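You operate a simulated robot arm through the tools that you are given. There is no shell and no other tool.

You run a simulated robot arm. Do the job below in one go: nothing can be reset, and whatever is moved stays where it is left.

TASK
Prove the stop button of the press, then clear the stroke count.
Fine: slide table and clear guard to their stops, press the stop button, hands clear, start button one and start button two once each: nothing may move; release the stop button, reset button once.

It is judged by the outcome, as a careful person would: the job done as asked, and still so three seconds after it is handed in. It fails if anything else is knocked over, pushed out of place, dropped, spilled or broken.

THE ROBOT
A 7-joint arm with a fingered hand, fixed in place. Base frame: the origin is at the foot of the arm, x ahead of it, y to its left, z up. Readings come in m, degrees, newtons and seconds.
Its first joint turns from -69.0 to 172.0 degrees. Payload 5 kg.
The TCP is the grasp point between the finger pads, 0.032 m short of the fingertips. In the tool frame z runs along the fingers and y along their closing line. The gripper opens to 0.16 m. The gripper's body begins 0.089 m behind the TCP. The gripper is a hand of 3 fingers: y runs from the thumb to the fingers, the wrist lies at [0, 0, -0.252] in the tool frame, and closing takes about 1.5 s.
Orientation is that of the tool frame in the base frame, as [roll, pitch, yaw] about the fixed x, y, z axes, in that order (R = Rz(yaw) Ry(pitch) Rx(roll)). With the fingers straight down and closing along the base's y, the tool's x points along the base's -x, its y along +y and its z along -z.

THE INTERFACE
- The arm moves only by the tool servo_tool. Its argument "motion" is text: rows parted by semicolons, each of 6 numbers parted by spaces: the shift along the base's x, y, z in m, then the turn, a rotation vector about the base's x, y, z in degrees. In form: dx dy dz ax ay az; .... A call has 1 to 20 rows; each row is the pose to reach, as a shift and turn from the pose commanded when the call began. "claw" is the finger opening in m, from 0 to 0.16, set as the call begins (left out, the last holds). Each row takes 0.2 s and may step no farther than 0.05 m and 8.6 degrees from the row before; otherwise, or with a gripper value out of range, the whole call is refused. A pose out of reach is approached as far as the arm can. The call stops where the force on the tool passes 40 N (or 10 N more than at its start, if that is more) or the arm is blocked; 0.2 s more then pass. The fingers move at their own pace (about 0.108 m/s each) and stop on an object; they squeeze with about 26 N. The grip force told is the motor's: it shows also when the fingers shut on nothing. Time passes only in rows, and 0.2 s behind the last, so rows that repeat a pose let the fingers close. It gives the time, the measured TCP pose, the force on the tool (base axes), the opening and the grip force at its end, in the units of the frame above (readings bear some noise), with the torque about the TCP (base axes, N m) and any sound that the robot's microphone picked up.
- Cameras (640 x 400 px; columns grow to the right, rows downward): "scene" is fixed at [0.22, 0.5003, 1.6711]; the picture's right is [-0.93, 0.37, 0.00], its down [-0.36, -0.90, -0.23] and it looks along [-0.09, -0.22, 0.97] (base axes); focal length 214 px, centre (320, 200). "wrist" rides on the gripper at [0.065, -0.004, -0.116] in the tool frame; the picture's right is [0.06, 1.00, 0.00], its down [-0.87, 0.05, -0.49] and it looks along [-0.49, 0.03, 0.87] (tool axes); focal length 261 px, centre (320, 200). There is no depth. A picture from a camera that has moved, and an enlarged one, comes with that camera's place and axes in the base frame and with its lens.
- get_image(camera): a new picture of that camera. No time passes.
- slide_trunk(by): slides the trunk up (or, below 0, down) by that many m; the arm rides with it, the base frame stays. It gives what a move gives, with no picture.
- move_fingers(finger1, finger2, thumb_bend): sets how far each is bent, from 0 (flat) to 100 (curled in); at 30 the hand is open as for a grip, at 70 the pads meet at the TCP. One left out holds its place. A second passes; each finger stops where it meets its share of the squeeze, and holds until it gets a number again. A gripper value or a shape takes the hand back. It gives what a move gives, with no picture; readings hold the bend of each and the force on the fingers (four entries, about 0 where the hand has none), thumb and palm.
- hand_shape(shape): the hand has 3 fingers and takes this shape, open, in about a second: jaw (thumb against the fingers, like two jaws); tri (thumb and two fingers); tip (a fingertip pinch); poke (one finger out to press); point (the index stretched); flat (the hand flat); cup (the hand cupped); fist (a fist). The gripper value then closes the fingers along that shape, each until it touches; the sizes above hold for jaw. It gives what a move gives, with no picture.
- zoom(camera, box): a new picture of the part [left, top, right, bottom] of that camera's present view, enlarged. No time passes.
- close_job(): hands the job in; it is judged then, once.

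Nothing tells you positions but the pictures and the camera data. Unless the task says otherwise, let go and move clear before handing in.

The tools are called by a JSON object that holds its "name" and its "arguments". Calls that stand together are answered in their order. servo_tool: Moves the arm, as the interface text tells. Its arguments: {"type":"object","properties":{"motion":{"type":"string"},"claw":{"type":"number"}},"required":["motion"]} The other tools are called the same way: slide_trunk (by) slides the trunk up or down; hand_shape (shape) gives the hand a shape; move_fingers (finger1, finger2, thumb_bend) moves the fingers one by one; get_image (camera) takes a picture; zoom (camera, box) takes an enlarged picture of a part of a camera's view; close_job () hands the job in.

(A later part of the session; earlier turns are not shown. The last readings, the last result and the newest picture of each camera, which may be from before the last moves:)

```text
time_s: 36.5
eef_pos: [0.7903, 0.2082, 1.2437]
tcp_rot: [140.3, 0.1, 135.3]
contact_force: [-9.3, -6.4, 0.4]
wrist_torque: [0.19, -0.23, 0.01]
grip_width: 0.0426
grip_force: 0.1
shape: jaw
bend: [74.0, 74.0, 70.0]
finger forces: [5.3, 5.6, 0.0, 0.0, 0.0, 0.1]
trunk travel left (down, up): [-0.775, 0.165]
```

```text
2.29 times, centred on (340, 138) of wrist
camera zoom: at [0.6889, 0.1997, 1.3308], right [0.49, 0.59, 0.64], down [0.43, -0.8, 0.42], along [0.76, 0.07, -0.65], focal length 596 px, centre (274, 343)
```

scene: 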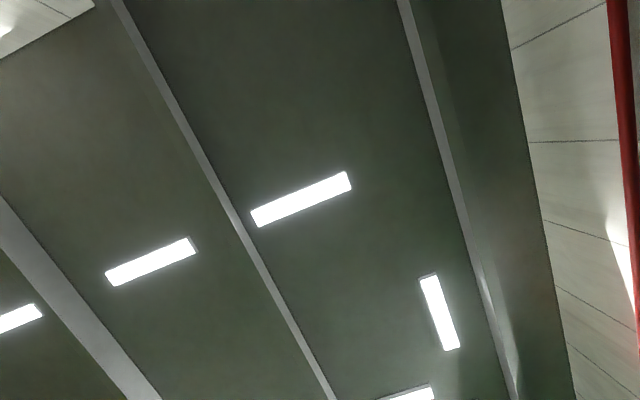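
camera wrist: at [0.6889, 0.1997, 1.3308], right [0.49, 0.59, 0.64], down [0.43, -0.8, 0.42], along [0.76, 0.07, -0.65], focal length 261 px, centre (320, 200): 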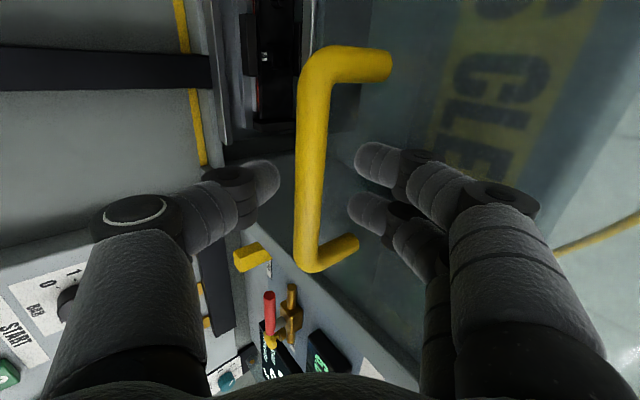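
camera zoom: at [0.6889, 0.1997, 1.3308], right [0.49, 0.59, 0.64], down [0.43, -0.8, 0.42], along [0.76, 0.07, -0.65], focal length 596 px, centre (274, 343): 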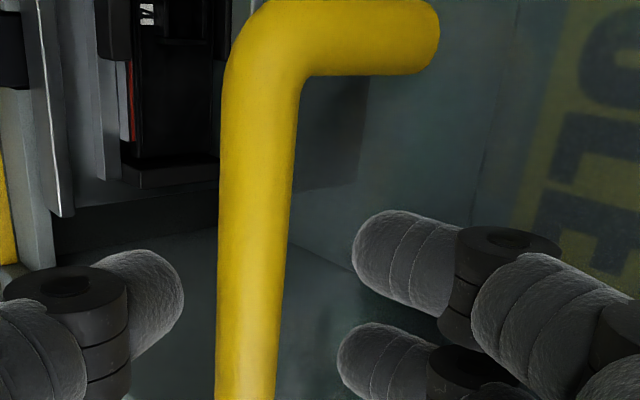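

The bar is between thumb and fingers, and the fingertips lightly touch the sheet. I'll back off 4 mm and close the grip on the bar.

{"name": "servo_tool", "arguments": {"motion": "-0.003 -0.003 0 0 0 0; -0.003 -0.003 0 0 0 0; -0.003 -0.003 0 0 0 0; -0.003 -0.003 0 0 0 0; -0.003 -0.003 0 0 0 0; -0.003 -0.003 0 0 0 0", "claw": 0}}

{"name": "get_image", "arguments": {"camera": "wrist"}}

```text
time_s: 37.9
eef_pos: [0.7874, 0.2071, 1.2429]
tcp_rot: [140.4, 0.2, 135.3]
contact_force: [-6.9, -5.4, -16.9]
wrist_torque: [-0.22, 0.25, 0.04]
grip_width: 0.0109
grip_force: 25.7
shape: jaw
bend: [73.0, 73.0, 70.0]
finger forces: [7.6, 7.7, 0.1, 0.1, 29.5, 0.0]
trunk travel left (down, up): [-0.775, 0.165]
```

```text
taken
camera wrist: at [0.6865, 0.1979, 1.3303], right [0.5, 0.59, 0.64], down [0.43, -0.8, 0.42], along [0.76, 0.06, -0.65], focal length 261 px, centre (320, 200)
```

wrist: 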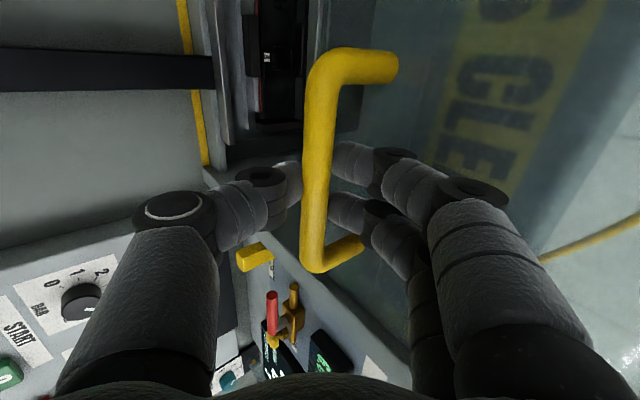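

The bar is held (thumb 29 N against about 15 N on the fingers). I'll pull the guard straight down slowly.

{"name": "servo_tool", "arguments": {"motion": "0 0 -0.008 0 0 0; 0 0 -0.018 0 0 0; 0 0 -0.028 0 0 0; 0 0 -0.038 0 0 0; 0 0 -0.048 0 0 0; 0 0 -0.058 0 0 0; 0 0 -0.068 0 0 0; 0 0 -0.078 0 0 0; 0 0 -0.078 0 0 0"}}

{"name": "get_image", "arguments": {"camera": "wrist"}}

```text
time_s: 39.9
eef_pos: [0.7857, 0.2058, 1.1682]
tcp_rot: [140.2, 0.2, 135.2]
contact_force: [0.1, -5.1, 2.3]
wrist_torque: [-0.06, -0.07, -0.03]
grip_width: 0.0116
grip_force: 25.4
shape: jaw
bend: [73.0, 73.0, 71.0]
finger forces: [10.3, 10.6, 0.0, 0.1, 23.8, 0.0]
trunk travel left (down, up): [-0.775, 0.165]
```

```text
taken
camera wrist: at [0.6853, 0.1972, 1.2551], right [0.49, 0.59, 0.64], down [0.42, -0.8, 0.42], along [0.76, 0.06, -0.65], focal length 261 px, centre (320, 200)
```

wrist: 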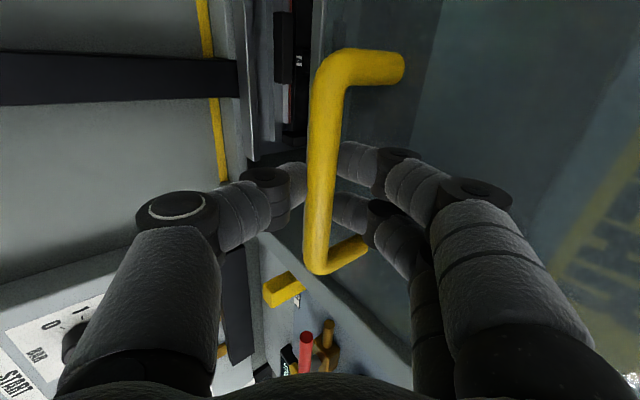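

The guard is coming down with the hand at very low force. Continuing down.

{"name": "servo_tool", "arguments": {"motion": "0 0 -0.01 0 0 0; 0 0 -0.02 0 0 0; 0 0 -0.03 0 0 0; 0 0 -0.04 0 0 0; 0 0 -0.05 0 0 0; 0 0 -0.06 0 0 0; 0 0 -0.07 0 0 0; 0 0 -0.07 0 0 0"}}

{"name": "get_image", "arguments": {"camera": "wrist"}}

```text
time_s: 41.7
eef_pos: [0.7858, 0.2103, 1.0965]
tcp_rot: [140.3, 0.0, 135.4]
contact_force: [7.5, 6.2, -2.8]
wrist_torque: [-0.06, 0.03, 0.01]
grip_width: 0.0064
grip_force: 26.1
shape: jaw
bend: [73.0, 73.0, 75.0]
finger forces: [7.1, 7.4, 0.0, 0.1, 9.3, 0.1]
trunk travel left (down, up): [-0.775, 0.165]
```

```text
taken
camera wrist: at [0.6849, 0.2008, 1.1844], right [0.49, 0.59, 0.64], down [0.43, -0.8, 0.41], along [0.76, 0.07, -0.65], focal length 261 px, centre (320, 200)
```

wrist: 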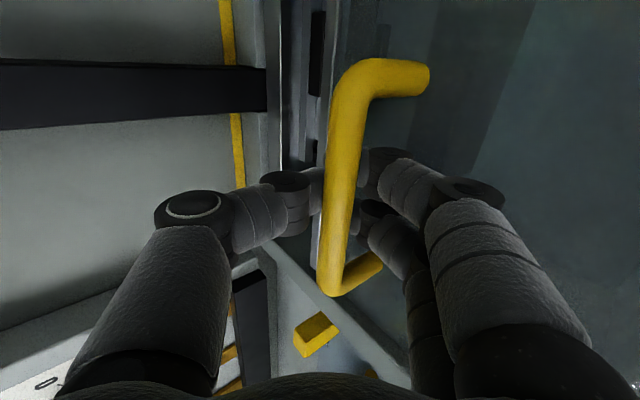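

The bar has slipped about 1.5 cm in the grip, so either the guard has met something or the grip rolled. I'll push down a little more and watch the forces.

{"name": "servo_tool", "arguments": {"motion": "0 0 -0.005 0 0 0; 0 0 -0.01 0 0 0; 0 0 -0.015 0 0 0; 0 0 -0.015 0 0 0"}}

{"name": "get_image", "arguments": {"camera": "wrist"}}

{"name": "zoom", "arguments": {"camera": "wrist", "box": [200, 0, 480, 325]}}

```text
time_s: 42.7
eef_pos: [0.7852, 0.2079, 1.0822]
tcp_rot: [140.4, 0.3, 135.3]
contact_force: [1.9, 6.3, 2.5]
wrist_torque: [-0.06, 0.0, 0.06]
grip_width: 0.006
grip_force: 25.9
shape: jaw
bend: [74.0, 74.0, 76.0]
finger forces: [1.7, 1.8, 0.0, 0.0, 0.1, 0.1]
trunk travel left (down, up): [-0.775, 0.165]
```

```text
taken
camera wrist: at [0.6848, 0.1986, 1.1689], right [0.49, 0.59, 0.64], down [0.43, -0.8, 0.42], along [0.76, 0.07, -0.65], focal length 261 px, centre (320, 200)
```

wrist: 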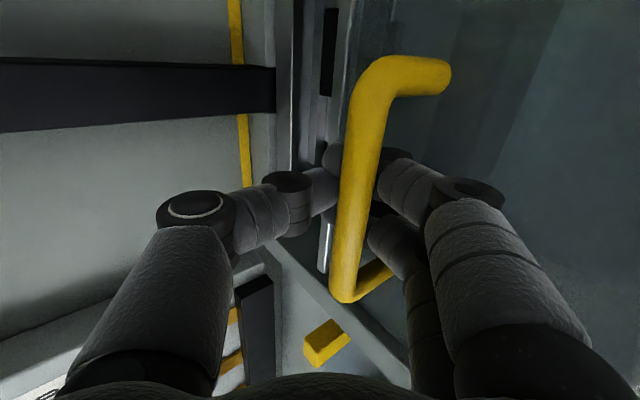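

```text
1.23 times, centred on (340, 162) of wrist
camera zoom: at [0.6848, 0.1986, 1.1689], right [0.49, 0.59, 0.64], down [0.43, -0.8, 0.42], along [0.76, 0.07, -0.65], focal length 321 px, centre (295, 246)
```

zoom: 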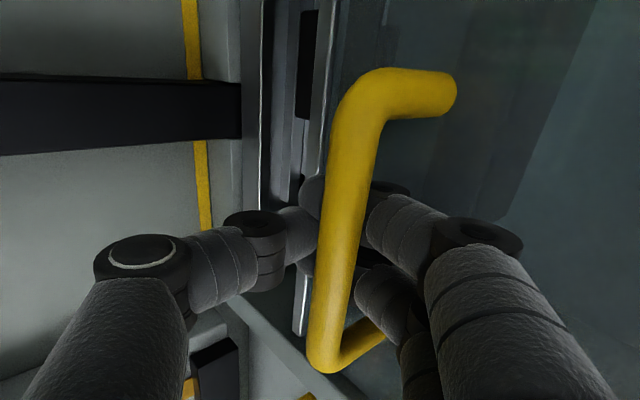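

The bar has slid deeper into the hand and seems to be holding at z≈1.095. I'll press down a bit further with the fingers over it to see whether the guard is really at a stop.

{"name": "servo_tool", "arguments": {"motion": "0 0 -0.006 0 0 0; 0 0 -0.012 0 0 0; 0 0 -0.018 0 0 0; 0 0 -0.024 0 0 0; 0 0 -0.03 0 0 0; 0 0 -0.03 0 0 0"}}

{"name": "get_image", "arguments": {"camera": "wrist"}}

```text
time_s: 44.1
eef_pos: [0.7858, 0.2074, 1.0515]
tcp_rot: [140.4, 0.2, 135.3]
contact_force: [3.2, 10.2, 1.5]
wrist_torque: [-0.13, 0.03, 0.11]
grip_width: 0.0058
grip_force: 25.6
shape: jaw
bend: [74.0, 74.0, 76.0]
finger forces: [3.3, 3.4, 0.0, 0.1, 0.1, 0.1]
trunk travel left (down, up): [-0.775, 0.165]
```

```text
taken
camera wrist: at [0.6848, 0.1978, 1.1394], right [0.49, 0.59, 0.64], down [0.43, -0.8, 0.42], along [0.76, 0.07, -0.65], focal length 261 px, centre (320, 200)
```

wrist: 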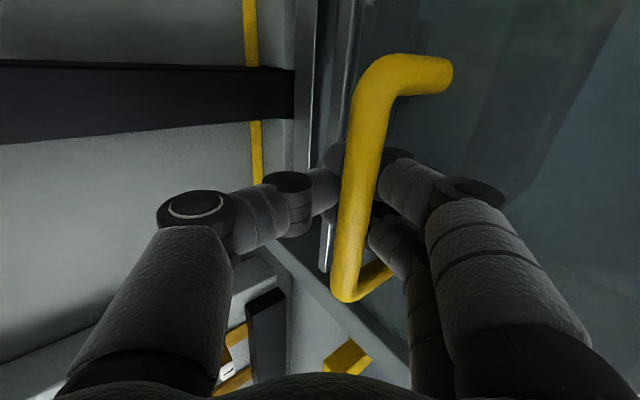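

The handle moved with the hand this time, so the guard isn't at its stop yet. Continuing down.

{"name": "servo_tool", "arguments": {"motion": "0 0 -0.008 0 0 0; 0 0 -0.016 0 0 0; 0 0 -0.024 0 0 0; 0 0 -0.032 0 0 0; 0 0 -0.04 0 0 0; 0 0 -0.04 0 0 0"}}

{"name": "get_image", "arguments": {"camera": "wrist"}}

```text
time_s: 45.5
eef_pos: [0.7874, 0.2071, 1.012]
tcp_rot: [140.5, 0.2, 135.3]
contact_force: [3.0, 6.2, 4.9]
wrist_torque: [-0.04, -0.02, 0.04]
grip_width: 0.0064
grip_force: 26.3
shape: jaw
bend: [74.0, 74.0, 76.0]
finger forces: [3.3, 3.8, 0.0, 0.0, 0.1, 0.0]
trunk travel left (down, up): [-0.775, 0.165]
```

```text
taken
camera wrist: at [0.6857, 0.1975, 1.0999], right [0.49, 0.59, 0.64], down [0.42, -0.8, 0.42], along [0.76, 0.06, -0.65], focal length 261 px, centre (320, 200)
```

wrist: 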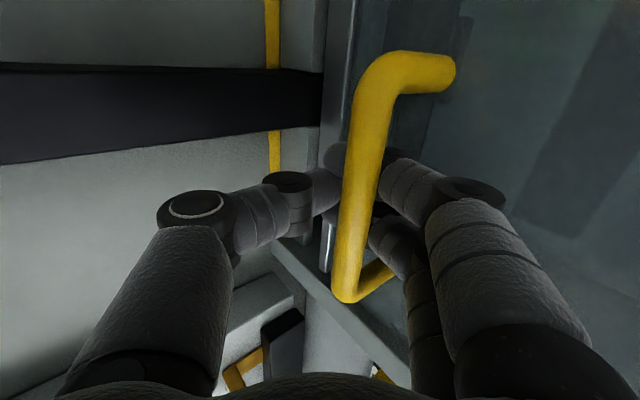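

Still descending smoothly; the guard's lower edge should be around z≈0.955 now. Continuing in small steps toward the stop.

{"name": "servo_tool", "arguments": {"motion": "0 0 -0.006 0 0 0; 0 0 -0.012 0 0 0; 0 0 -0.018 0 0 0; 0 0 -0.024 0 0 0; 0 0 -0.03 0 0 0; 0 0 -0.035 0 0 0; 0 0 -0.035 0 0 0"}}

{"name": "get_image", "arguments": {"camera": "wrist"}}

```text
time_s: 46.6
eef_pos: [0.7885, 0.2092, 0.9922]
tcp_rot: [139.9, 0.2, 135.2]
contact_force: [11.3, 12.0, 15.3]
wrist_torque: [-0.39, 0.3, 0.03]
grip_width: 0.0078
grip_force: 26.3
shape: jaw
bend: [74.0, 74.0, 77.0]
finger forces: [9.6, 10.5, 0.0, 0.0, 0.0, 0.0]
trunk travel left (down, up): [-0.775, 0.165]
stopped in row 5: the force on the tool passed its limit at 42 N (the readings are from after the stop); the commanded pose is now the measured one
```

```text
taken
camera wrist: at [0.6867, 0.1997, 1.0787], right [0.49, 0.59, 0.64], down [0.42, -0.81, 0.41], along [0.76, 0.07, -0.65], focal length 261 px, centre (320, 200)
```

wrist: 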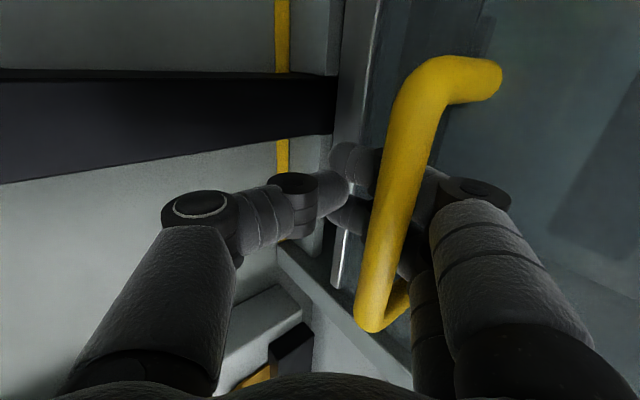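

The guard met a firm stop: 42 N, with its handle at z≈1.025 after about 0.2 m of travel. I'll open slightly, rise so the bar is centred in the gap, then back out along the finger axis.

{"name": "servo_tool", "arguments": {"motion": "0 0 0 0 0 0; 0 0 0 0 0 0; 0 0 0 0 0 0; 0 0 0 0 0 0", "claw": 0.05}}

{"name": "get_image", "arguments": {"camera": "wrist"}}

```text
time_s: 47.6
eef_pos: [0.7874, 0.2074, 0.9895]
tcp_rot: [140.1, 0.3, 135.2]
contact_force: [-1.2, -2.3, -0.8]
wrist_torque: [0.05, -0.03, -0.04]
grip_width: 0.049
grip_force: 0.0
shape: jaw
bend: [73.0, 74.0, 70.0]
finger forces: [1.4, 1.5, 0.1, 0.2, 0.1, 0.0]
trunk travel left (down, up): [-0.775, 0.165]
```

```text
taken
camera wrist: at [0.6856, 0.1976, 1.0767], right [0.49, 0.59, 0.64], down [0.42, -0.81, 0.41], along [0.76, 0.07, -0.65], focal length 261 px, centre (320, 200)
```

wrist: 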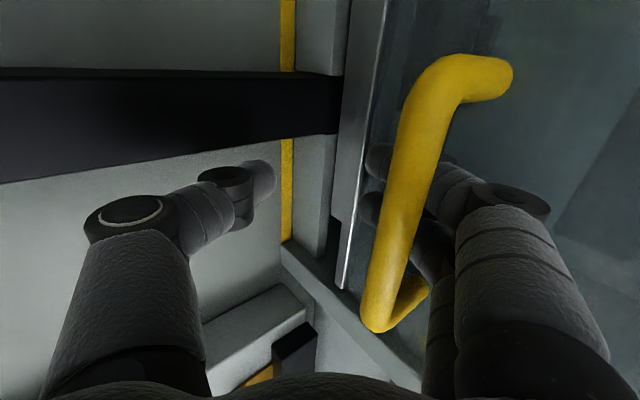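

The bar is free now. I'll rise 4.5 cm and back out along the finger axis, then inspect the guard's lower edge relative to the table.

{"name": "servo_tool", "arguments": {"motion": "0 0 0.015 0 0 0; 0 0 0.03 0 0 0; 0 0 0.045 0 0 0; -0.009 -0.009 0.0604 0 0 0; -0.018 -0.018 0.0758 0 0 0; -0.027 -0.027 0.091 0 0 0; -0.042 -0.042 0.115 0 0 0; -0.06 -0.06 0.14 0 0 0; -0.078 -0.078 0.165 0 0 0; -0.096 -0.096 0.19 0 0 0; -0.114 -0.114 0.215 0 0 0; -0.132 -0.132 0.24 0 0 0; -0.132 -0.132 0.24 0 0 0"}}

{"name": "get_image", "arguments": {"camera": "wrist"}}

{"name": "zoom", "arguments": {"camera": "wrist", "box": [200, 0, 480, 175]}}

```text
time_s: 50.4
eef_pos: [0.6555, 0.0729, 1.2294]
tcp_rot: [140.2, 0.1, 135.2]
contact_force: [0.1, 0.2, 0.6]
wrist_torque: [0.01, 0.0, 0.0]
grip_width: 0.0498
grip_force: 0.0
shape: jaw
bend: [73.0, 73.0, 70.0]
finger forces: [0.1, 0.0, 0.0, 0.0, 0.0, 0.0]
trunk travel left (down, up): [-0.775, 0.165]
```

```text
taken
camera wrist: at [0.5533, 0.0639, 1.3166], right [0.49, 0.59, 0.64], down [0.42, -0.81, 0.41], along [0.76, 0.07, -0.65], focal length 261 px, centre (320, 200)
```

wrist: 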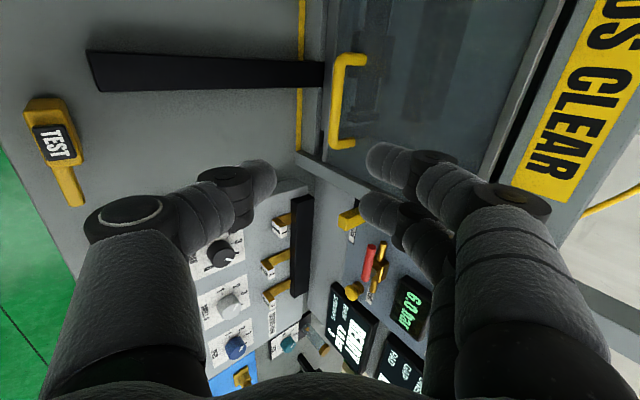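

```text
2.29 times, centred on (340, 88) of wrist
camera zoom: at [0.5533, 0.0639, 1.3166], right [0.49, 0.59, 0.64], down [0.42, -0.81, 0.41], along [0.76, 0.07, -0.65], focal length 596 px, centre (274, 457)
```

zoom: 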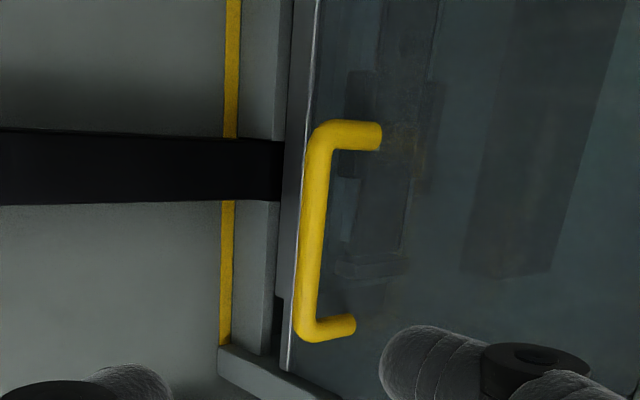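

The guard is down and stays there (handle z≈1.028, about 0.20 m of travel); the table travelled about 0.25 m. I'll return the hand to the pushing orientation and confirm the table is still hard against its stop.

{"name": "servo_tool", "arguments": {"motion": "0 0 0 -5.6 5.6 0; 0 0 0 -11.2 11.2 0; 0 0 0 -16.8 16.8 0; 0 0 0 -22.4 22.4 0; 0 0 0 -28.2 28.2 0; 0 0 0 -28.2 28.2 0", "claw": 0}}

{"name": "servo_tool", "arguments": {"motion": "0 0 0 0 0 8.2; 0 0 0 0 0 16.4; 0 0 0 0 0 24.6; 0 0 0 0 0 32.8; 0 0 0 0 0 41; 0 0 0 0 0 49.2; 0 0 0 0 0 57.4; 0 0 0 0 0 65.6; 0 0 0 0 0 73.8; 0 0 0 0 0 82; 0 0 0 0 0 90; 0 0 0 0 0 90"}}

{"name": "get_image", "arguments": {"camera": "wrist"}}

```text
time_s: 51.8
eef_pos: [0.6551, 0.074, 1.2301]
tcp_rot: [179.9, -0.1, 135.2]
contact_force: [0.4, -0.9, 0.0]
wrist_torque: [-0.02, 0.0, -0.01]
grip_width: 0.0
grip_force: 25.8
shape: jaw
bend: [65.0, 65.0, 67.0]
finger forces: [0.0, 0.1, 0.0, 0.0, 0.1, 0.0]
trunk travel left (down, up): [-0.775, 0.165]
```

```text
time_s: 54.4
eef_pos: [0.6553, 0.0741, 1.2274]
tcp_rot: [180.0, 0.0, -134.6]
contact_force: [-0.1, 0.2, 1.0]
wrist_torque: [-0.02, -0.02, 0.0]
grip_width: 0.0002
grip_force: 26.0
shape: jaw
bend: [65.0, 65.0, 67.0]
finger forces: [0.0, 0.0, 0.0, 0.0, 0.1, 0.0]
trunk travel left (down, up): [-0.775, 0.165]
```

```text
taken
camera wrist: at [0.6119, 0.0248, 1.3454], right [-0.75, 0.66, 0.0], down [0.57, 0.66, 0.49], along [0.32, 0.37, -0.87], focal length 261 px, centre (320, 200)
```

wrist: 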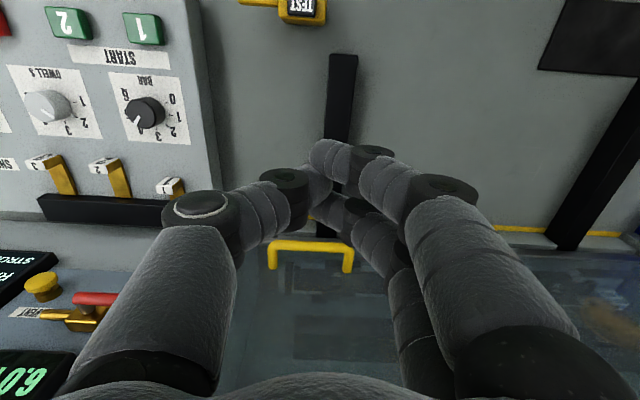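

Moving in front of the table handle again with a 15° tilt.

{"name": "servo_tool", "arguments": {"motion": "-0.0138 0.0308 -0.0238 0 0 0; -0.0277 0.0616 -0.0477 0 0 0; -0.0415 0.0924 -0.0716 0 0 0; -0.0554 0.1232 -0.0954 0 0 0; -0.0692 0.154 -0.1193 0 0 0; -0.0831 0.1848 -0.1431 0 0 0; -0.0969 0.2156 -0.167 0 0 0; -0.0969 0.2156 -0.167 5.3 -5.3 0; -0.0969 0.2156 -0.167 10.6 -10.6 0; -0.0969 0.2156 -0.2 10.6 -10.6 0; -0.0969 0.2156 -0.23 10.6 -10.6 0; -0.0969 0.2156 -0.258 10.6 -10.6 0; -0.0969 0.2156 -0.258 10.6 -10.6 0"}}

{"name": "get_image", "arguments": {"camera": "wrist"}}

```text
time_s: 57.2
eef_pos: [0.5557, 0.2909, 0.9728]
tcp_rot: [-179.8, 15.1, -134.7]
contact_force: [-0.3, 0.7, -0.3]
wrist_torque: [0.0, -0.02, -0.01]
grip_width: 0.0
grip_force: 26.4
shape: jaw
bend: [65.0, 65.0, 67.0]
finger forces: [0.0, 0.1, 0.0, 0.1, 0.0, 0.0]
trunk travel left (down, up): [-0.775, 0.165]
```

```text
taken
camera wrist: at [0.4941, 0.2212, 1.0694], right [-0.75, 0.66, -0.02], down [0.46, 0.54, 0.7], along [0.47, 0.52, -0.71], focal length 261 px, centre (320, 200)
```

wrist: 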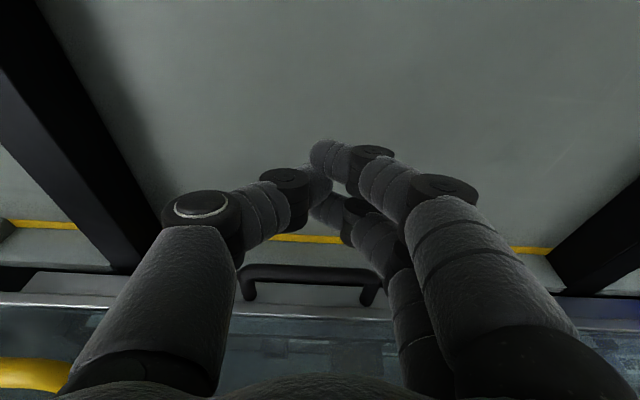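

The handle bar is straight ahead. I'll push gently against it.

{"name": "servo_tool", "arguments": {"motion": "0.012 0.012 -0.003 0 0 0; 0.024 0.024 -0.004 0 0 0; 0.036 0.036 -0.004 0 0 0; 0.044 0.044 -0.004 0 0 0; 0.05 0.05 -0.004 0 0 0; 0.055 0.055 -0.004 0 0 0; 0.06 0.06 -0.004 0 0 0; 0.065 0.065 -0.004 0 0 0; 0.07 0.07 -0.004 0 0 0; 0.075 0.075 -0.004 0 0 0"}}

{"name": "get_image", "arguments": {"camera": "wrist"}}

```text
time_s: 59.1
eef_pos: [0.6173, 0.3532, 0.9669]
tcp_rot: [180.0, 14.4, -134.3]
contact_force: [-23.9, -20.5, 16.9]
wrist_torque: [-0.01, 0.12, 0.12]
grip_width: 0.0
grip_force: 25.7
shape: jaw
bend: [65.0, 69.0, 67.0]
finger forces: [0.0, 52.3, 0.0, 0.1, 0.1, 0.1]
trunk travel left (down, up): [-0.775, 0.165]
stopped in row 9: the force on the tool passed its limit at 47 N (the readings are from after the stop); the commanded pose is now the measured one
```

```text
taken
camera wrist: at [0.5558, 0.2842, 1.0639], right [-0.76, 0.65, -0.02], down [0.46, 0.55, 0.69], along [0.46, 0.52, -0.72], focal length 261 px, centre (320, 200)
```

wrist: 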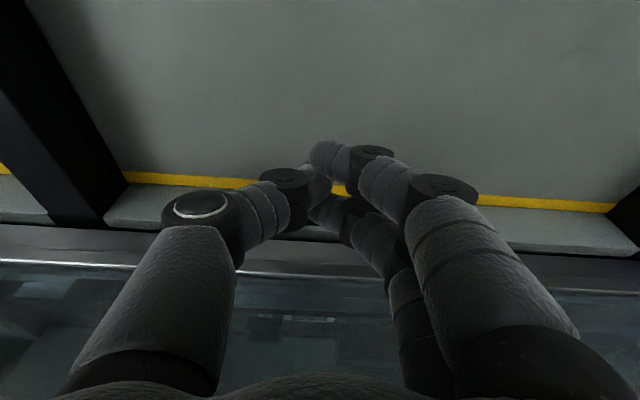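

The table is confirmed hard against its stop, at the same position as the first push. Next I'll retreat and reorient toward the button panel.

{"name": "servo_tool", "arguments": {"motion": "-0.02 -0.02 0 0 0 0; -0.05 -0.05 0.005 0 0 0; -0.075 -0.075 0.025 0 0 0; -0.09 -0.09 0.065 0 0 0; -0.09 -0.09 0.11 0 0 0; -0.09 -0.09 0.155 0 0 0; -0.09 -0.09 0.2 0 0 0; -0.09 -0.09 0.24 0 0 0; -0.09 -0.09 0.28 0 0 0; -0.09 -0.09 0.28 0 0 0"}}

{"name": "servo_tool", "arguments": {"motion": "0 -0.045 0 -5.3 5.3 0; 0 -0.09 0 -10.4 10.4 0; 0 -0.135 0 -10.4 10.4 0; 0 -0.18 0 -10.4 10.4 0; 0 -0.225 0 -10.4 10.4 0; 0 -0.27 0 -10.4 10.4 0; 0 -0.315 0 -10.4 10.4 0; 0 -0.36 0 -10.4 10.4 0; 0 -0.4 0 -10.4 10.4 0; 0 -0.4 0 -10.4 10.4 0"}}

```text
time_s: 61.3
eef_pos: [0.5323, 0.2629, 1.246]
tcp_rot: [-179.9, 14.5, -134.5]
contact_force: [1.0, 0.5, -0.7]
wrist_torque: [0.02, 0.02, 0.0]
grip_width: 0.0004
grip_force: 26.4
shape: jaw
bend: [65.0, 66.0, 67.0]
finger forces: [0.1, 0.1, 0.0, 0.1, 0.0, 0.0]
trunk travel left (down, up): [-0.775, 0.165]
```

```text
time_s: 63.5
eef_pos: [0.5293, -0.1341, 1.2476]
tcp_rot: [180.0, -0.3, -134.4]
contact_force: [0.1, -0.4, 0.3]
wrist_torque: [-0.04, 0.0, -0.02]
grip_width: 0.0
grip_force: 26.1
shape: jaw
bend: [65.0, 66.0, 67.0]
finger forces: [0.0, 0.0, 0.1, 0.0, 0.1, 0.0]
trunk travel left (down, up): [-0.775, 0.165]
```

Now yaw toward the far buttons and take a picture.

{"name": "servo_tool", "arguments": {"motion": "0 0 0 0 0 -8.3; 0 0 0 0 0 -16.6; 0 0 0 0 0 -24.9; 0 0 0 0 0 -33.2; 0 0 0 0 0 -41.5; 0 0 0 0 0 -49.8; 0 0 0 0 0 -58.1; 0 0 0 0 0 -66.6; 0 0 0 0 0 -66.6"}}

{"name": "get_image", "arguments": {"camera": "wrist"}}

{"name": "zoom", "arguments": {"camera": "wrist", "box": [180, 60, 460, 235]}}

```text
time_s: 65.5
eef_pos: [0.53, -0.1373, 1.2456]
tcp_rot: [-180.0, -0.2, 158.7]
contact_force: [0.5, 0.2, 0.5]
wrist_torque: [0.0, 0.01, 0.01]
grip_width: 0.0
grip_force: 26.2
shape: jaw
bend: [65.0, 66.0, 67.0]
finger forces: [0.1, 0.0, 0.1, 0.0, 0.1, 0.0]
trunk travel left (down, up): [-0.775, 0.165]
```

```text
taken
camera wrist: at [0.4684, -0.1166, 1.3623], right [0.3, 0.95, 0.0], down [0.83, -0.26, 0.49], along [0.47, -0.15, -0.87], focal length 261 px, centre (320, 200)
```

wrist: 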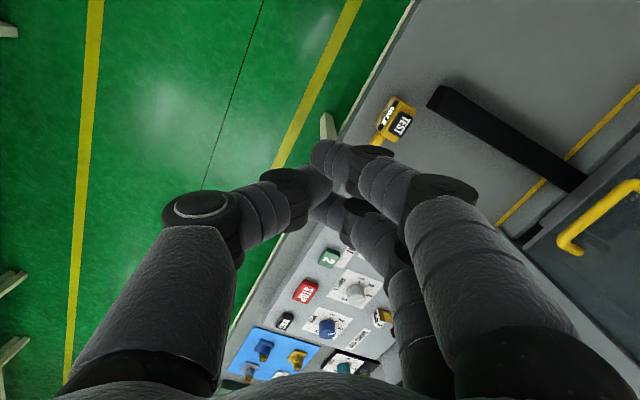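

```text
2.29 times, centred on (320, 148) of wrist
camera zoom: at [0.4684, -0.1166, 1.3623], right [0.3, 0.95, 0.0], down [0.83, -0.26, 0.49], along [0.47, -0.15, -0.87], focal length 596 px, centre (320, 320)
```

zoom: 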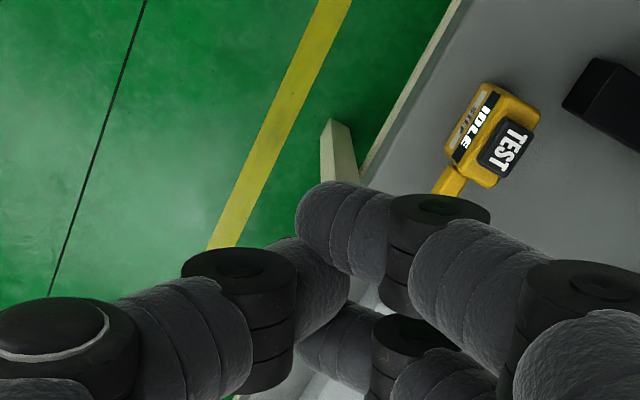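

The yellow "TEST" box has a small display ("IDLE"). Let me zoom in on it and on the buttons.

{"name": "zoom", "arguments": {"camera": "wrist", "box": [360, 80, 440, 150]}}

{"name": "zoom", "arguments": {"camera": "wrist", "box": [210, 230, 400, 380]}}

```text
5.71 times, centred on (400, 115) of wrist
camera zoom: at [0.4684, -0.1166, 1.3623], right [0.3, 0.95, 0.0], down [0.83, -0.26, 0.49], along [0.47, -0.15, -0.87], focal length 1489 px, centre (-137, 686)
```

zoom: 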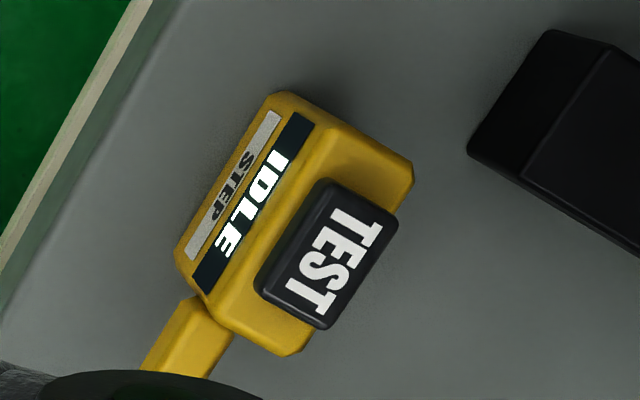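

```text
2.67 times, centred on (305, 305) of wrist
camera zoom: at [0.4684, -0.1166, 1.3623], right [0.3, 0.95, 0.0], down [0.83, -0.26, 0.49], along [0.47, -0.15, -0.87], focal length 695 px, centre (360, -80)
```

zoom: 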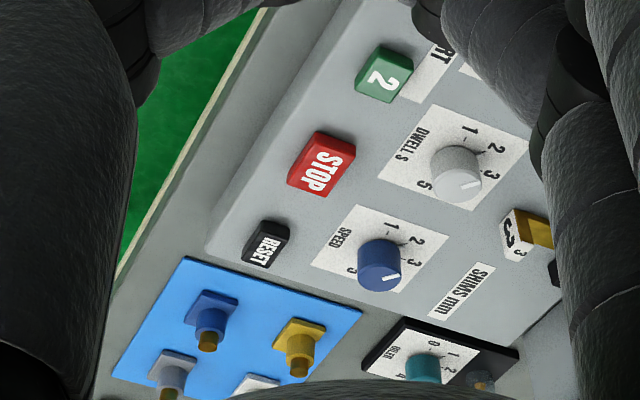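

The TEST box isn't part of the asked job, so I'll leave it alone. STOP is at about (0.907, -0.289), RESET at about (0.993, -0.376), with tops near z≈0.95. I'll move over the panel with the hand tilted outward 35° so that one fingertip leads.

{"name": "servo_tool", "arguments": {"motion": "0.0386 -0.0161 -0.006 0 0 0; 0.0772 -0.0323 -0.013 -2.5 -6.5 0; 0.1158 -0.0484 -0.019 -5.0 -13.0 0; 0.1544 -0.0646 -0.026 -7.6 -19.5 0; 0.193 -0.0807 -0.032 -10.1 -26.0 0; 0.2316 -0.0969 -0.039 -12.7 -32.6 0; 0.27 -0.113 -0.045 -12.7 -32.6 0; 0.27 -0.113 -0.045 -12.7 -32.6 0"}}

{"name": "get_image", "arguments": {"camera": "wrist"}}

{"name": "zoom", "arguments": {"camera": "wrist", "box": [200, 0, 440, 150]}}

```text
time_s: 67.3
eef_pos: [0.7997, -0.2462, 1.2005]
tcp_rot: [-179.9, 34.9, 159.0]
contact_force: [-0.3, 1.0, -0.7]
wrist_torque: [0.01, -0.02, 0.0]
grip_width: 0.0
grip_force: 25.5
shape: jaw
bend: [65.0, 66.0, 67.0]
finger forces: [0.0, 0.0, 0.0, 0.1, 0.0, 0.0]
trunk travel left (down, up): [-0.775, 0.165]
```

```text
taken
camera wrist: at [0.687, -0.2079, 1.2592], right [0.31, 0.95, -0.04], down [0.42, -0.1, 0.9], along [0.85, -0.3, -0.43], focal length 261 px, centre (320, 200)
```

wrist: 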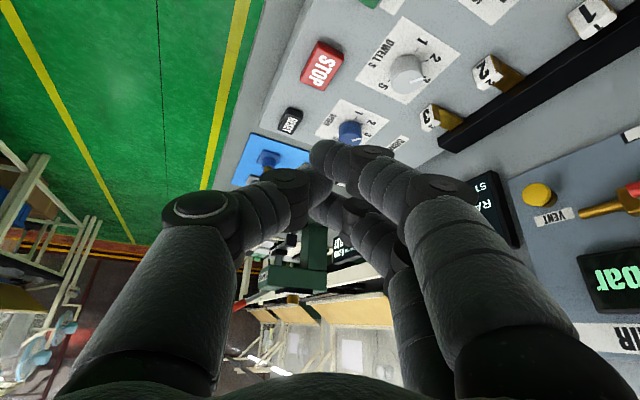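

```text
2.67 times, centred on (320, 75) of wrist
camera zoom: at [0.687, -0.2079, 1.2592], right [0.31, 0.95, -0.04], down [0.42, -0.1, 0.9], along [0.85, -0.3, -0.43], focal length 695 px, centre (320, 533)
```

zoom: 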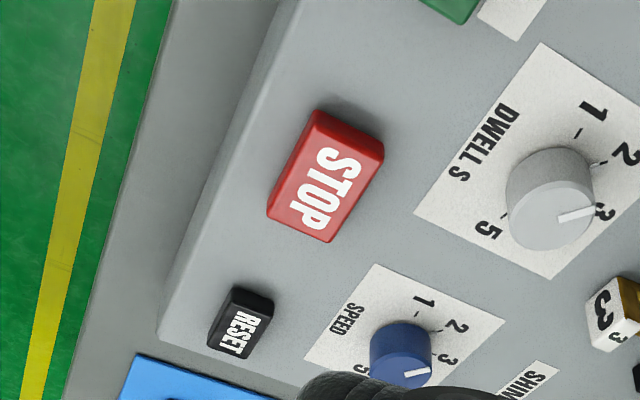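

STOP's top face centre refines to about (0.9065, -0.287). I'll bring the fingertip about 4 cm above it.

{"name": "servo_tool", "arguments": {"motion": "0.0206 -0.009 -0.034 0 0 0; 0.0412 -0.018 -0.068 0 0 0; 0.0618 -0.027 -0.102 0 0 0; 0.0824 -0.036 -0.136 0 0 0; 0.103 -0.045 -0.17 0 0 0; 0.103 -0.045 -0.17 0 0 0"}}

{"name": "get_image", "arguments": {"camera": "wrist"}}

{"name": "zoom", "arguments": {"camera": "wrist", "box": [220, 30, 440, 170]}}

```text
time_s: 68.7
eef_pos: [0.9048, -0.2936, 1.0286]
tcp_rot: [-179.9, 34.8, 158.8]
contact_force: [0.5, -0.4, 0.0]
wrist_torque: [0.01, 0.02, -0.01]
grip_width: 0.0
grip_force: 26.4
shape: jaw
bend: [65.0, 66.0, 67.0]
finger forces: [0.0, 0.1, 0.2, 0.0, 0.0, 0.0]
trunk travel left (down, up): [-0.775, 0.165]
```

```text
taken
camera wrist: at [0.7918, -0.2544, 1.0881], right [0.31, 0.95, -0.04], down [0.42, -0.1, 0.9], along [0.85, -0.3, -0.43], focal length 261 px, centre (320, 200)
```

wrist: 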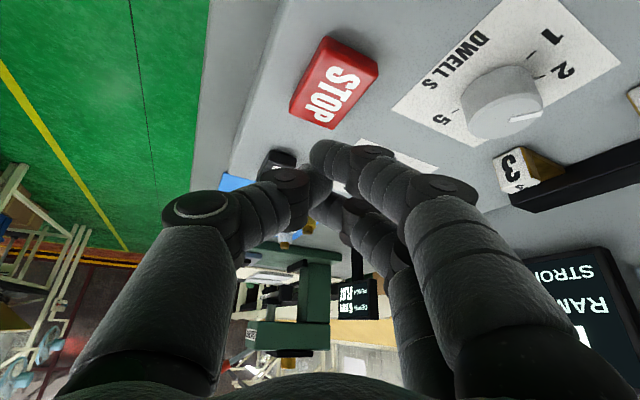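

```text
2.86 times, centred on (330, 100) of wrist
camera zoom: at [0.7918, -0.2544, 1.0881], right [0.31, 0.95, -0.04], down [0.42, -0.1, 0.9], along [0.85, -0.3, -0.43], focal length 745 px, centre (291, 486)
```

zoom: 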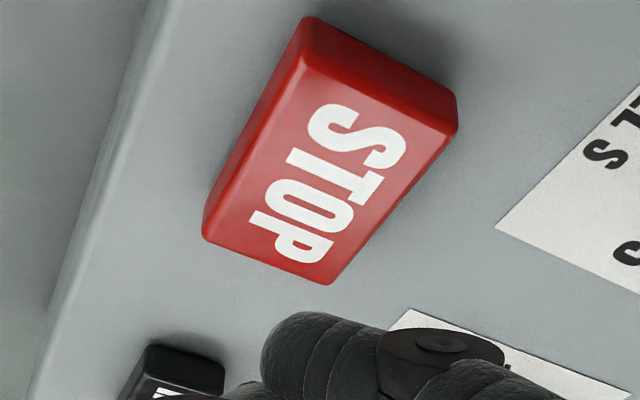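

The fingertip is above STOP. I'll lower it to about 1 cm over the button and check alignment.

{"name": "servo_tool", "arguments": {"motion": "0 0 -0.012 0 0 0; 0 0 -0.024 0 0 0; 0 0 -0.024 0 0 0"}}

{"name": "get_image", "arguments": {"camera": "wrist"}}

{"name": "zoom", "arguments": {"camera": "wrist", "box": [220, 30, 440, 170]}}

```text
time_s: 69.5
eef_pos: [0.9043, -0.2915, 1.006]
tcp_rot: [-179.9, 34.9, 158.9]
contact_force: [0.2, 0.0, -0.6]
wrist_torque: [0.04, -0.02, 0.02]
grip_width: 0.0
grip_force: 26.2
shape: jaw
bend: [65.0, 66.0, 67.0]
finger forces: [0.0, 0.1, 0.1, 0.0, 0.1, 0.1]
trunk travel left (down, up): [-0.775, 0.165]
```

```text
taken
camera wrist: at [0.7912, -0.2534, 1.0648], right [0.31, 0.95, -0.04], down [0.42, -0.1, 0.9], along [0.85, -0.3, -0.44], focal length 261 px, centre (320, 200)
```

wrist: 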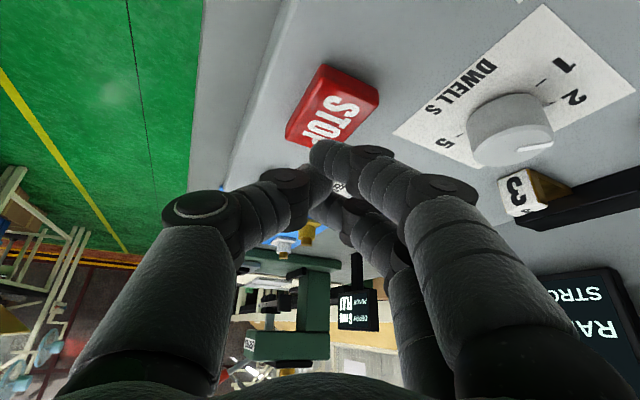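

```text
2.86 times, centred on (330, 100) of wrist
camera zoom: at [0.7912, -0.2534, 1.0648], right [0.31, 0.95, -0.04], down [0.42, -0.1, 0.9], along [0.85, -0.3, -0.44], focal length 745 px, centre (291, 486)
```

zoom: 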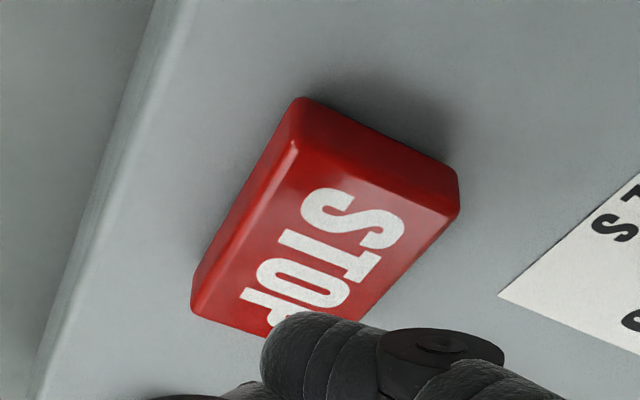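

The tip is aligned with the middle of STOP, about 2 cm above. Pressing down now in small steps.

{"name": "servo_tool", "arguments": {"motion": "0 0 -0.01 0 0 0; 0 0 -0.014 0 0 0; 0 0 -0.018 0 0 0; 0 0 -0.022 0 0 0; 0 0 -0.026 0 0 0; 0 0 -0.026 0 0 0"}}

{"name": "get_image", "arguments": {"camera": "wrist"}}

```text
time_s: 70.9
eef_pos: [0.9026, -0.2928, 0.9815]
tcp_rot: [-180.0, 34.8, 158.9]
contact_force: [1.3, 0.5, 1.8]
wrist_torque: [-0.02, -0.05, -0.01]
grip_width: 0.0002
grip_force: 25.7
shape: jaw
bend: [65.0, 66.0, 67.0]
finger forces: [0.0, 0.1, 0.1, 0.1, 0.1, 0.0]
trunk travel left (down, up): [-0.775, 0.165]
heard: click
```

```text
taken
camera wrist: at [0.7899, -0.2541, 1.0394], right [0.31, 0.95, -0.04], down [0.42, -0.1, 0.9], along [0.85, -0.3, -0.43], focal length 261 px, centre (320, 200)
```

wrist: 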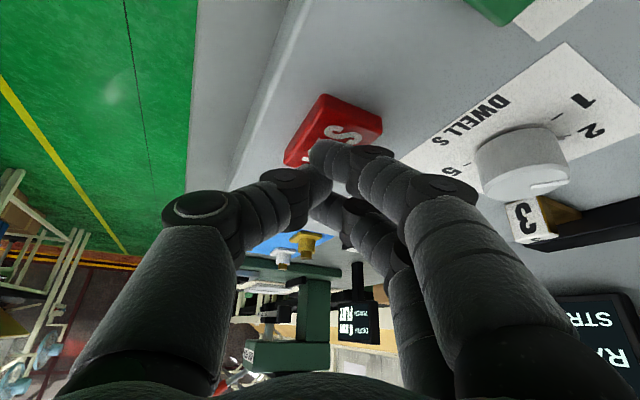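

A click was heard, so STOP is actuated. I'll lift straight off and check whether it stayed latched.

{"name": "servo_tool", "arguments": {"motion": "0 0 0.02 0 0 0; 0 0 0.05 0 0 0; 0 0 0.09 0 0 0; 0 0 0.12 0 0 0; 0 0 0.12 0 0 0"}}

{"name": "get_image", "arguments": {"camera": "wrist"}}

{"name": "zoom", "arguments": {"camera": "wrist", "box": [220, 0, 440, 140]}}

```text
time_s: 72.1
eef_pos: [0.9034, -0.2956, 1.0962]
tcp_rot: [-179.9, 34.7, 159.0]
contact_force: [-0.7, -0.1, 0.0]
wrist_torque: [0.04, 0.03, 0.01]
grip_width: 0.0001
grip_force: 25.7
shape: jaw
bend: [65.0, 66.0, 67.0]
finger forces: [0.0, 0.0, 0.0, 0.0, 0.1, 0.1]
trunk travel left (down, up): [-0.775, 0.165]
```

```text
taken
camera wrist: at [0.79, -0.2573, 1.1566], right [0.31, 0.95, -0.04], down [0.43, -0.1, 0.9], along [0.85, -0.3, -0.44], focal length 261 px, centre (320, 200)
```

wrist: 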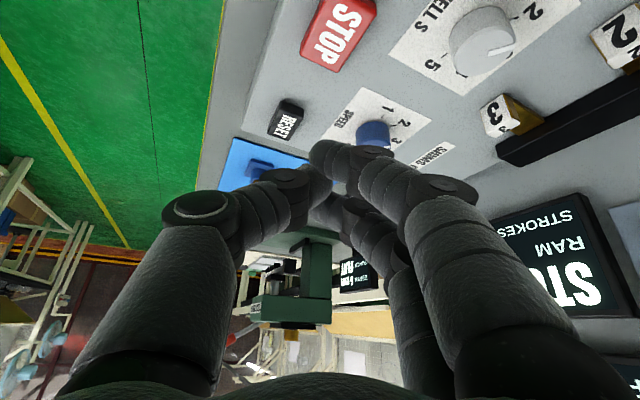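

```text
2.86 times, centred on (330, 70) of wrist
camera zoom: at [0.79, -0.2573, 1.1566], right [0.31, 0.95, -0.04], down [0.43, -0.1, 0.9], along [0.85, -0.3, -0.44], focal length 745 px, centre (291, 571)
```

zoom: 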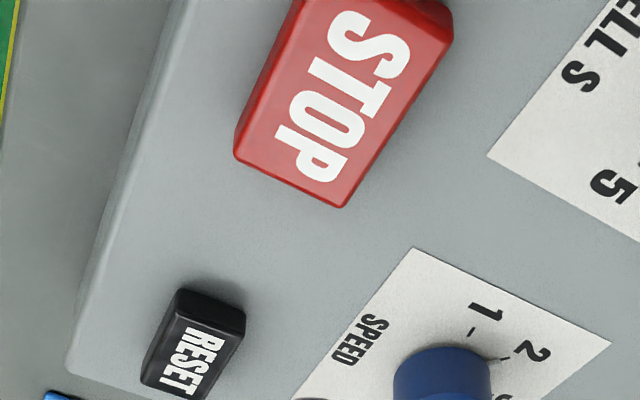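

The RAM display changed to STOP and the button stayed latched. With the hand clear of the press, I'll go to START 1 next; moving above it for a close look.

{"name": "servo_tool", "arguments": {"motion": "-0.03 0.03 0.01 0 0 0; -0.06 0.06 0.02 0 0 0; -0.09 0.09 0.02 0 0 0; -0.12 0.12 0.02 0 0 0; -0.147 0.144 0.02 0 0 0; -0.147 0.144 0.02 0 0 0"}}

{"name": "get_image", "arguments": {"camera": "wrist"}}

{"name": "zoom", "arguments": {"camera": "wrist", "box": [220, 0, 440, 140]}}

```text
time_s: 73.5
eef_pos: [0.7565, -0.149, 1.1214]
tcp_rot: [-179.9, 34.7, 158.9]
contact_force: [0.7, -0.9, 0.1]
wrist_torque: [0.05, -0.01, -0.01]
grip_width: 0.0
grip_force: 26.5
shape: jaw
bend: [65.0, 66.0, 67.0]
finger forces: [0.0, 0.0, 0.0, 0.1, 0.0, 0.0]
trunk travel left (down, up): [-0.775, 0.165]
```

```text
taken
camera wrist: at [0.6435, -0.1101, 1.1803], right [0.31, 0.95, -0.04], down [0.42, -0.11, 0.9], along [0.85, -0.3, -0.44], focal length 261 px, centre (320, 200)
```

wrist: 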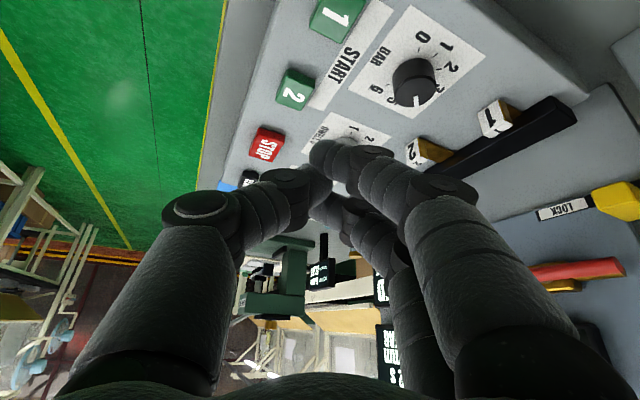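

```text
2.86 times, centred on (330, 70) of wrist
camera zoom: at [0.6435, -0.1101, 1.1803], right [0.31, 0.95, -0.04], down [0.42, -0.11, 0.9], along [0.85, -0.3, -0.44], focal length 745 px, centre (291, 571)
```

zoom: 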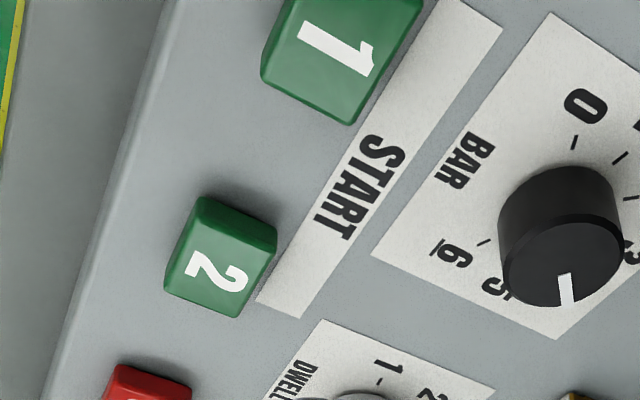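

START 1 is at about (0.765, -0.145) and START 2 at about (0.8285, -0.209). I'll lower over START 1.

{"name": "servo_tool", "arguments": {"motion": "0.004 -0.001 -0.04 0 0 0; 0.004 -0.001 -0.08 0 0 0; 0.004 -0.001 -0.11 0 0 0; 0.004 -0.001 -0.11 0 0 0"}}

{"name": "get_image", "arguments": {"camera": "wrist"}}

{"name": "zoom", "arguments": {"camera": "wrist", "box": [220, 30, 440, 170]}}

```text
time_s: 74.5
eef_pos: [0.7607, -0.1492, 1.0105]
tcp_rot: [-179.8, 34.9, 158.9]
contact_force: [0.6, -0.5, -0.4]
wrist_torque: [-0.03, 0.0, 0.04]
grip_width: 0.0
grip_force: 26.3
shape: jaw
bend: [65.0, 66.0, 67.0]
finger forces: [0.0, 0.0, 0.0, 0.0, 0.0, 0.0]
trunk travel left (down, up): [-0.775, 0.165]
```

```text
taken
camera wrist: at [0.6481, -0.1105, 1.0693], right [0.31, 0.95, -0.04], down [0.42, -0.1, 0.9], along [0.85, -0.3, -0.43], focal length 261 px, centre (320, 200)
```

wrist: 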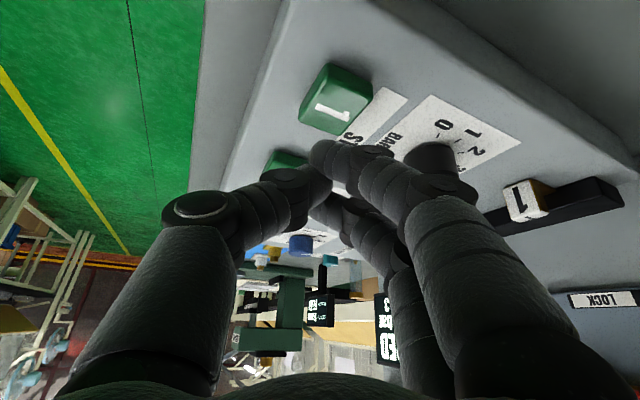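

```text
2.86 times, centred on (330, 100) of wrist
camera zoom: at [0.6481, -0.1105, 1.0693], right [0.31, 0.95, -0.04], down [0.42, -0.1, 0.9], along [0.85, -0.3, -0.43], focal length 745 px, centre (291, 486)
```

zoom: 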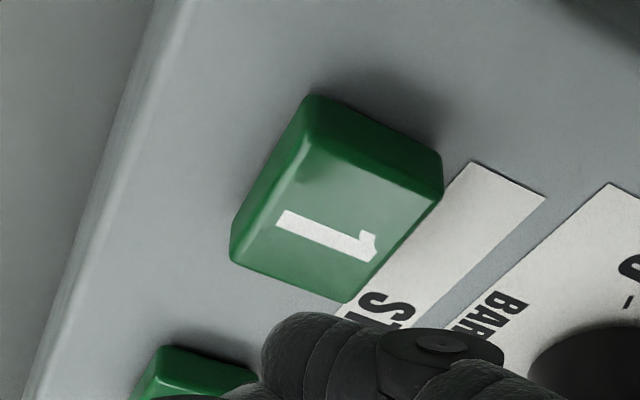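

The tip is centred over START 1. Pressing it once.

{"name": "servo_tool", "arguments": {"motion": "0 0 -0.012 0 0 0; 0 0 -0.018 0 0 0; 0 0 -0.022 0 0 0; 0 0 -0.026 0 0 0; 0 0 -0.03 0 0 0"}}

```text
time_s: 75.7
eef_pos: [0.7591, -0.149, 0.9799]
tcp_rot: [-179.8, 34.9, 158.9]
contact_force: [0.2, 1.1, 2.4]
wrist_torque: [0.0, -0.01, 0.01]
grip_width: 0.0
grip_force: 25.8
shape: jaw
bend: [65.0, 66.0, 67.0]
finger forces: [0.1, 0.0, 0.0, 0.1, 0.0, 0.0]
trunk travel left (down, up): [-0.775, 0.165]
heard: click
```

Click heard on START 1. Lifting off and moving above START 2.

{"name": "servo_tool", "arguments": {"motion": "0 0 0.02 0 0 0; 0 0 0.05 0 0 0; 0.022 -0.022 0.07 0 0 0; 0.044 -0.044 0.07 0 0 0; 0.066 -0.064 0.06 0 0 0; 0.066 -0.064 0.03 0 0 0; 0.066 -0.064 0.03 0 0 0"}}

{"name": "get_image", "arguments": {"camera": "wrist"}}

{"name": "zoom", "arguments": {"camera": "wrist", "box": [220, 30, 440, 170]}}

```text
time_s: 77.3
eef_pos: [0.8235, -0.2161, 1.0112]
tcp_rot: [-179.9, 34.8, 158.8]
contact_force: [-1.0, -0.4, -0.4]
wrist_torque: [0.01, -0.06, -0.01]
grip_width: 0.0
grip_force: 25.9
shape: jaw
bend: [65.0, 66.0, 67.0]
finger forces: [0.0, 0.0, 0.0, 0.0, 0.1, 0.0]
trunk travel left (down, up): [-0.775, 0.165]
```

```text
taken
camera wrist: at [0.7109, -0.1768, 1.0702], right [0.31, 0.95, -0.04], down [0.42, -0.1, 0.9], along [0.85, -0.3, -0.43], focal length 261 px, centre (320, 200)
```

wrist: 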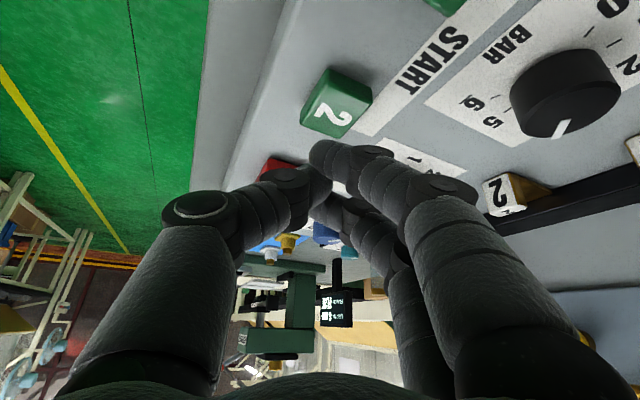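

```text
2.86 times, centred on (330, 100) of wrist
camera zoom: at [0.7109, -0.1768, 1.0702], right [0.31, 0.95, -0.04], down [0.42, -0.1, 0.9], along [0.85, -0.3, -0.43], focal length 745 px, centre (291, 486)
```

zoom: 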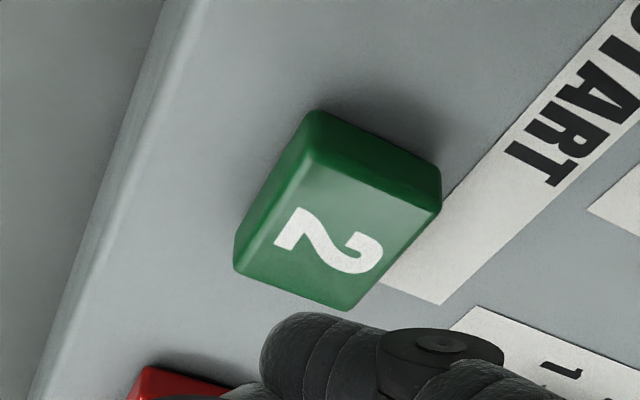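

Alignment over START 2 matches what worked on START 1. Pressing it once.

{"name": "servo_tool", "arguments": {"motion": "0.001 0.001 -0.012 0 0 0; 0.001 0.001 -0.018 0 0 0; 0.001 0.001 -0.022 0 0 0; 0.001 0.001 -0.026 0 0 0; 0.001 0.001 -0.031 0 0 0"}}

```text
time_s: 78.5
eef_pos: [0.8285, -0.2128, 0.9788]
tcp_rot: [-179.9, 34.8, 159.0]
contact_force: [-1.8, -0.4, 3.4]
wrist_torque: [-0.03, 0.03, -0.02]
grip_width: 0.0002
grip_force: 25.6
shape: jaw
bend: [66.0, 66.0, 67.0]
finger forces: [0.0, 0.1, 0.1, 0.1, 0.1, 0.1]
trunk travel left (down, up): [-0.775, 0.165]
heard: click
```

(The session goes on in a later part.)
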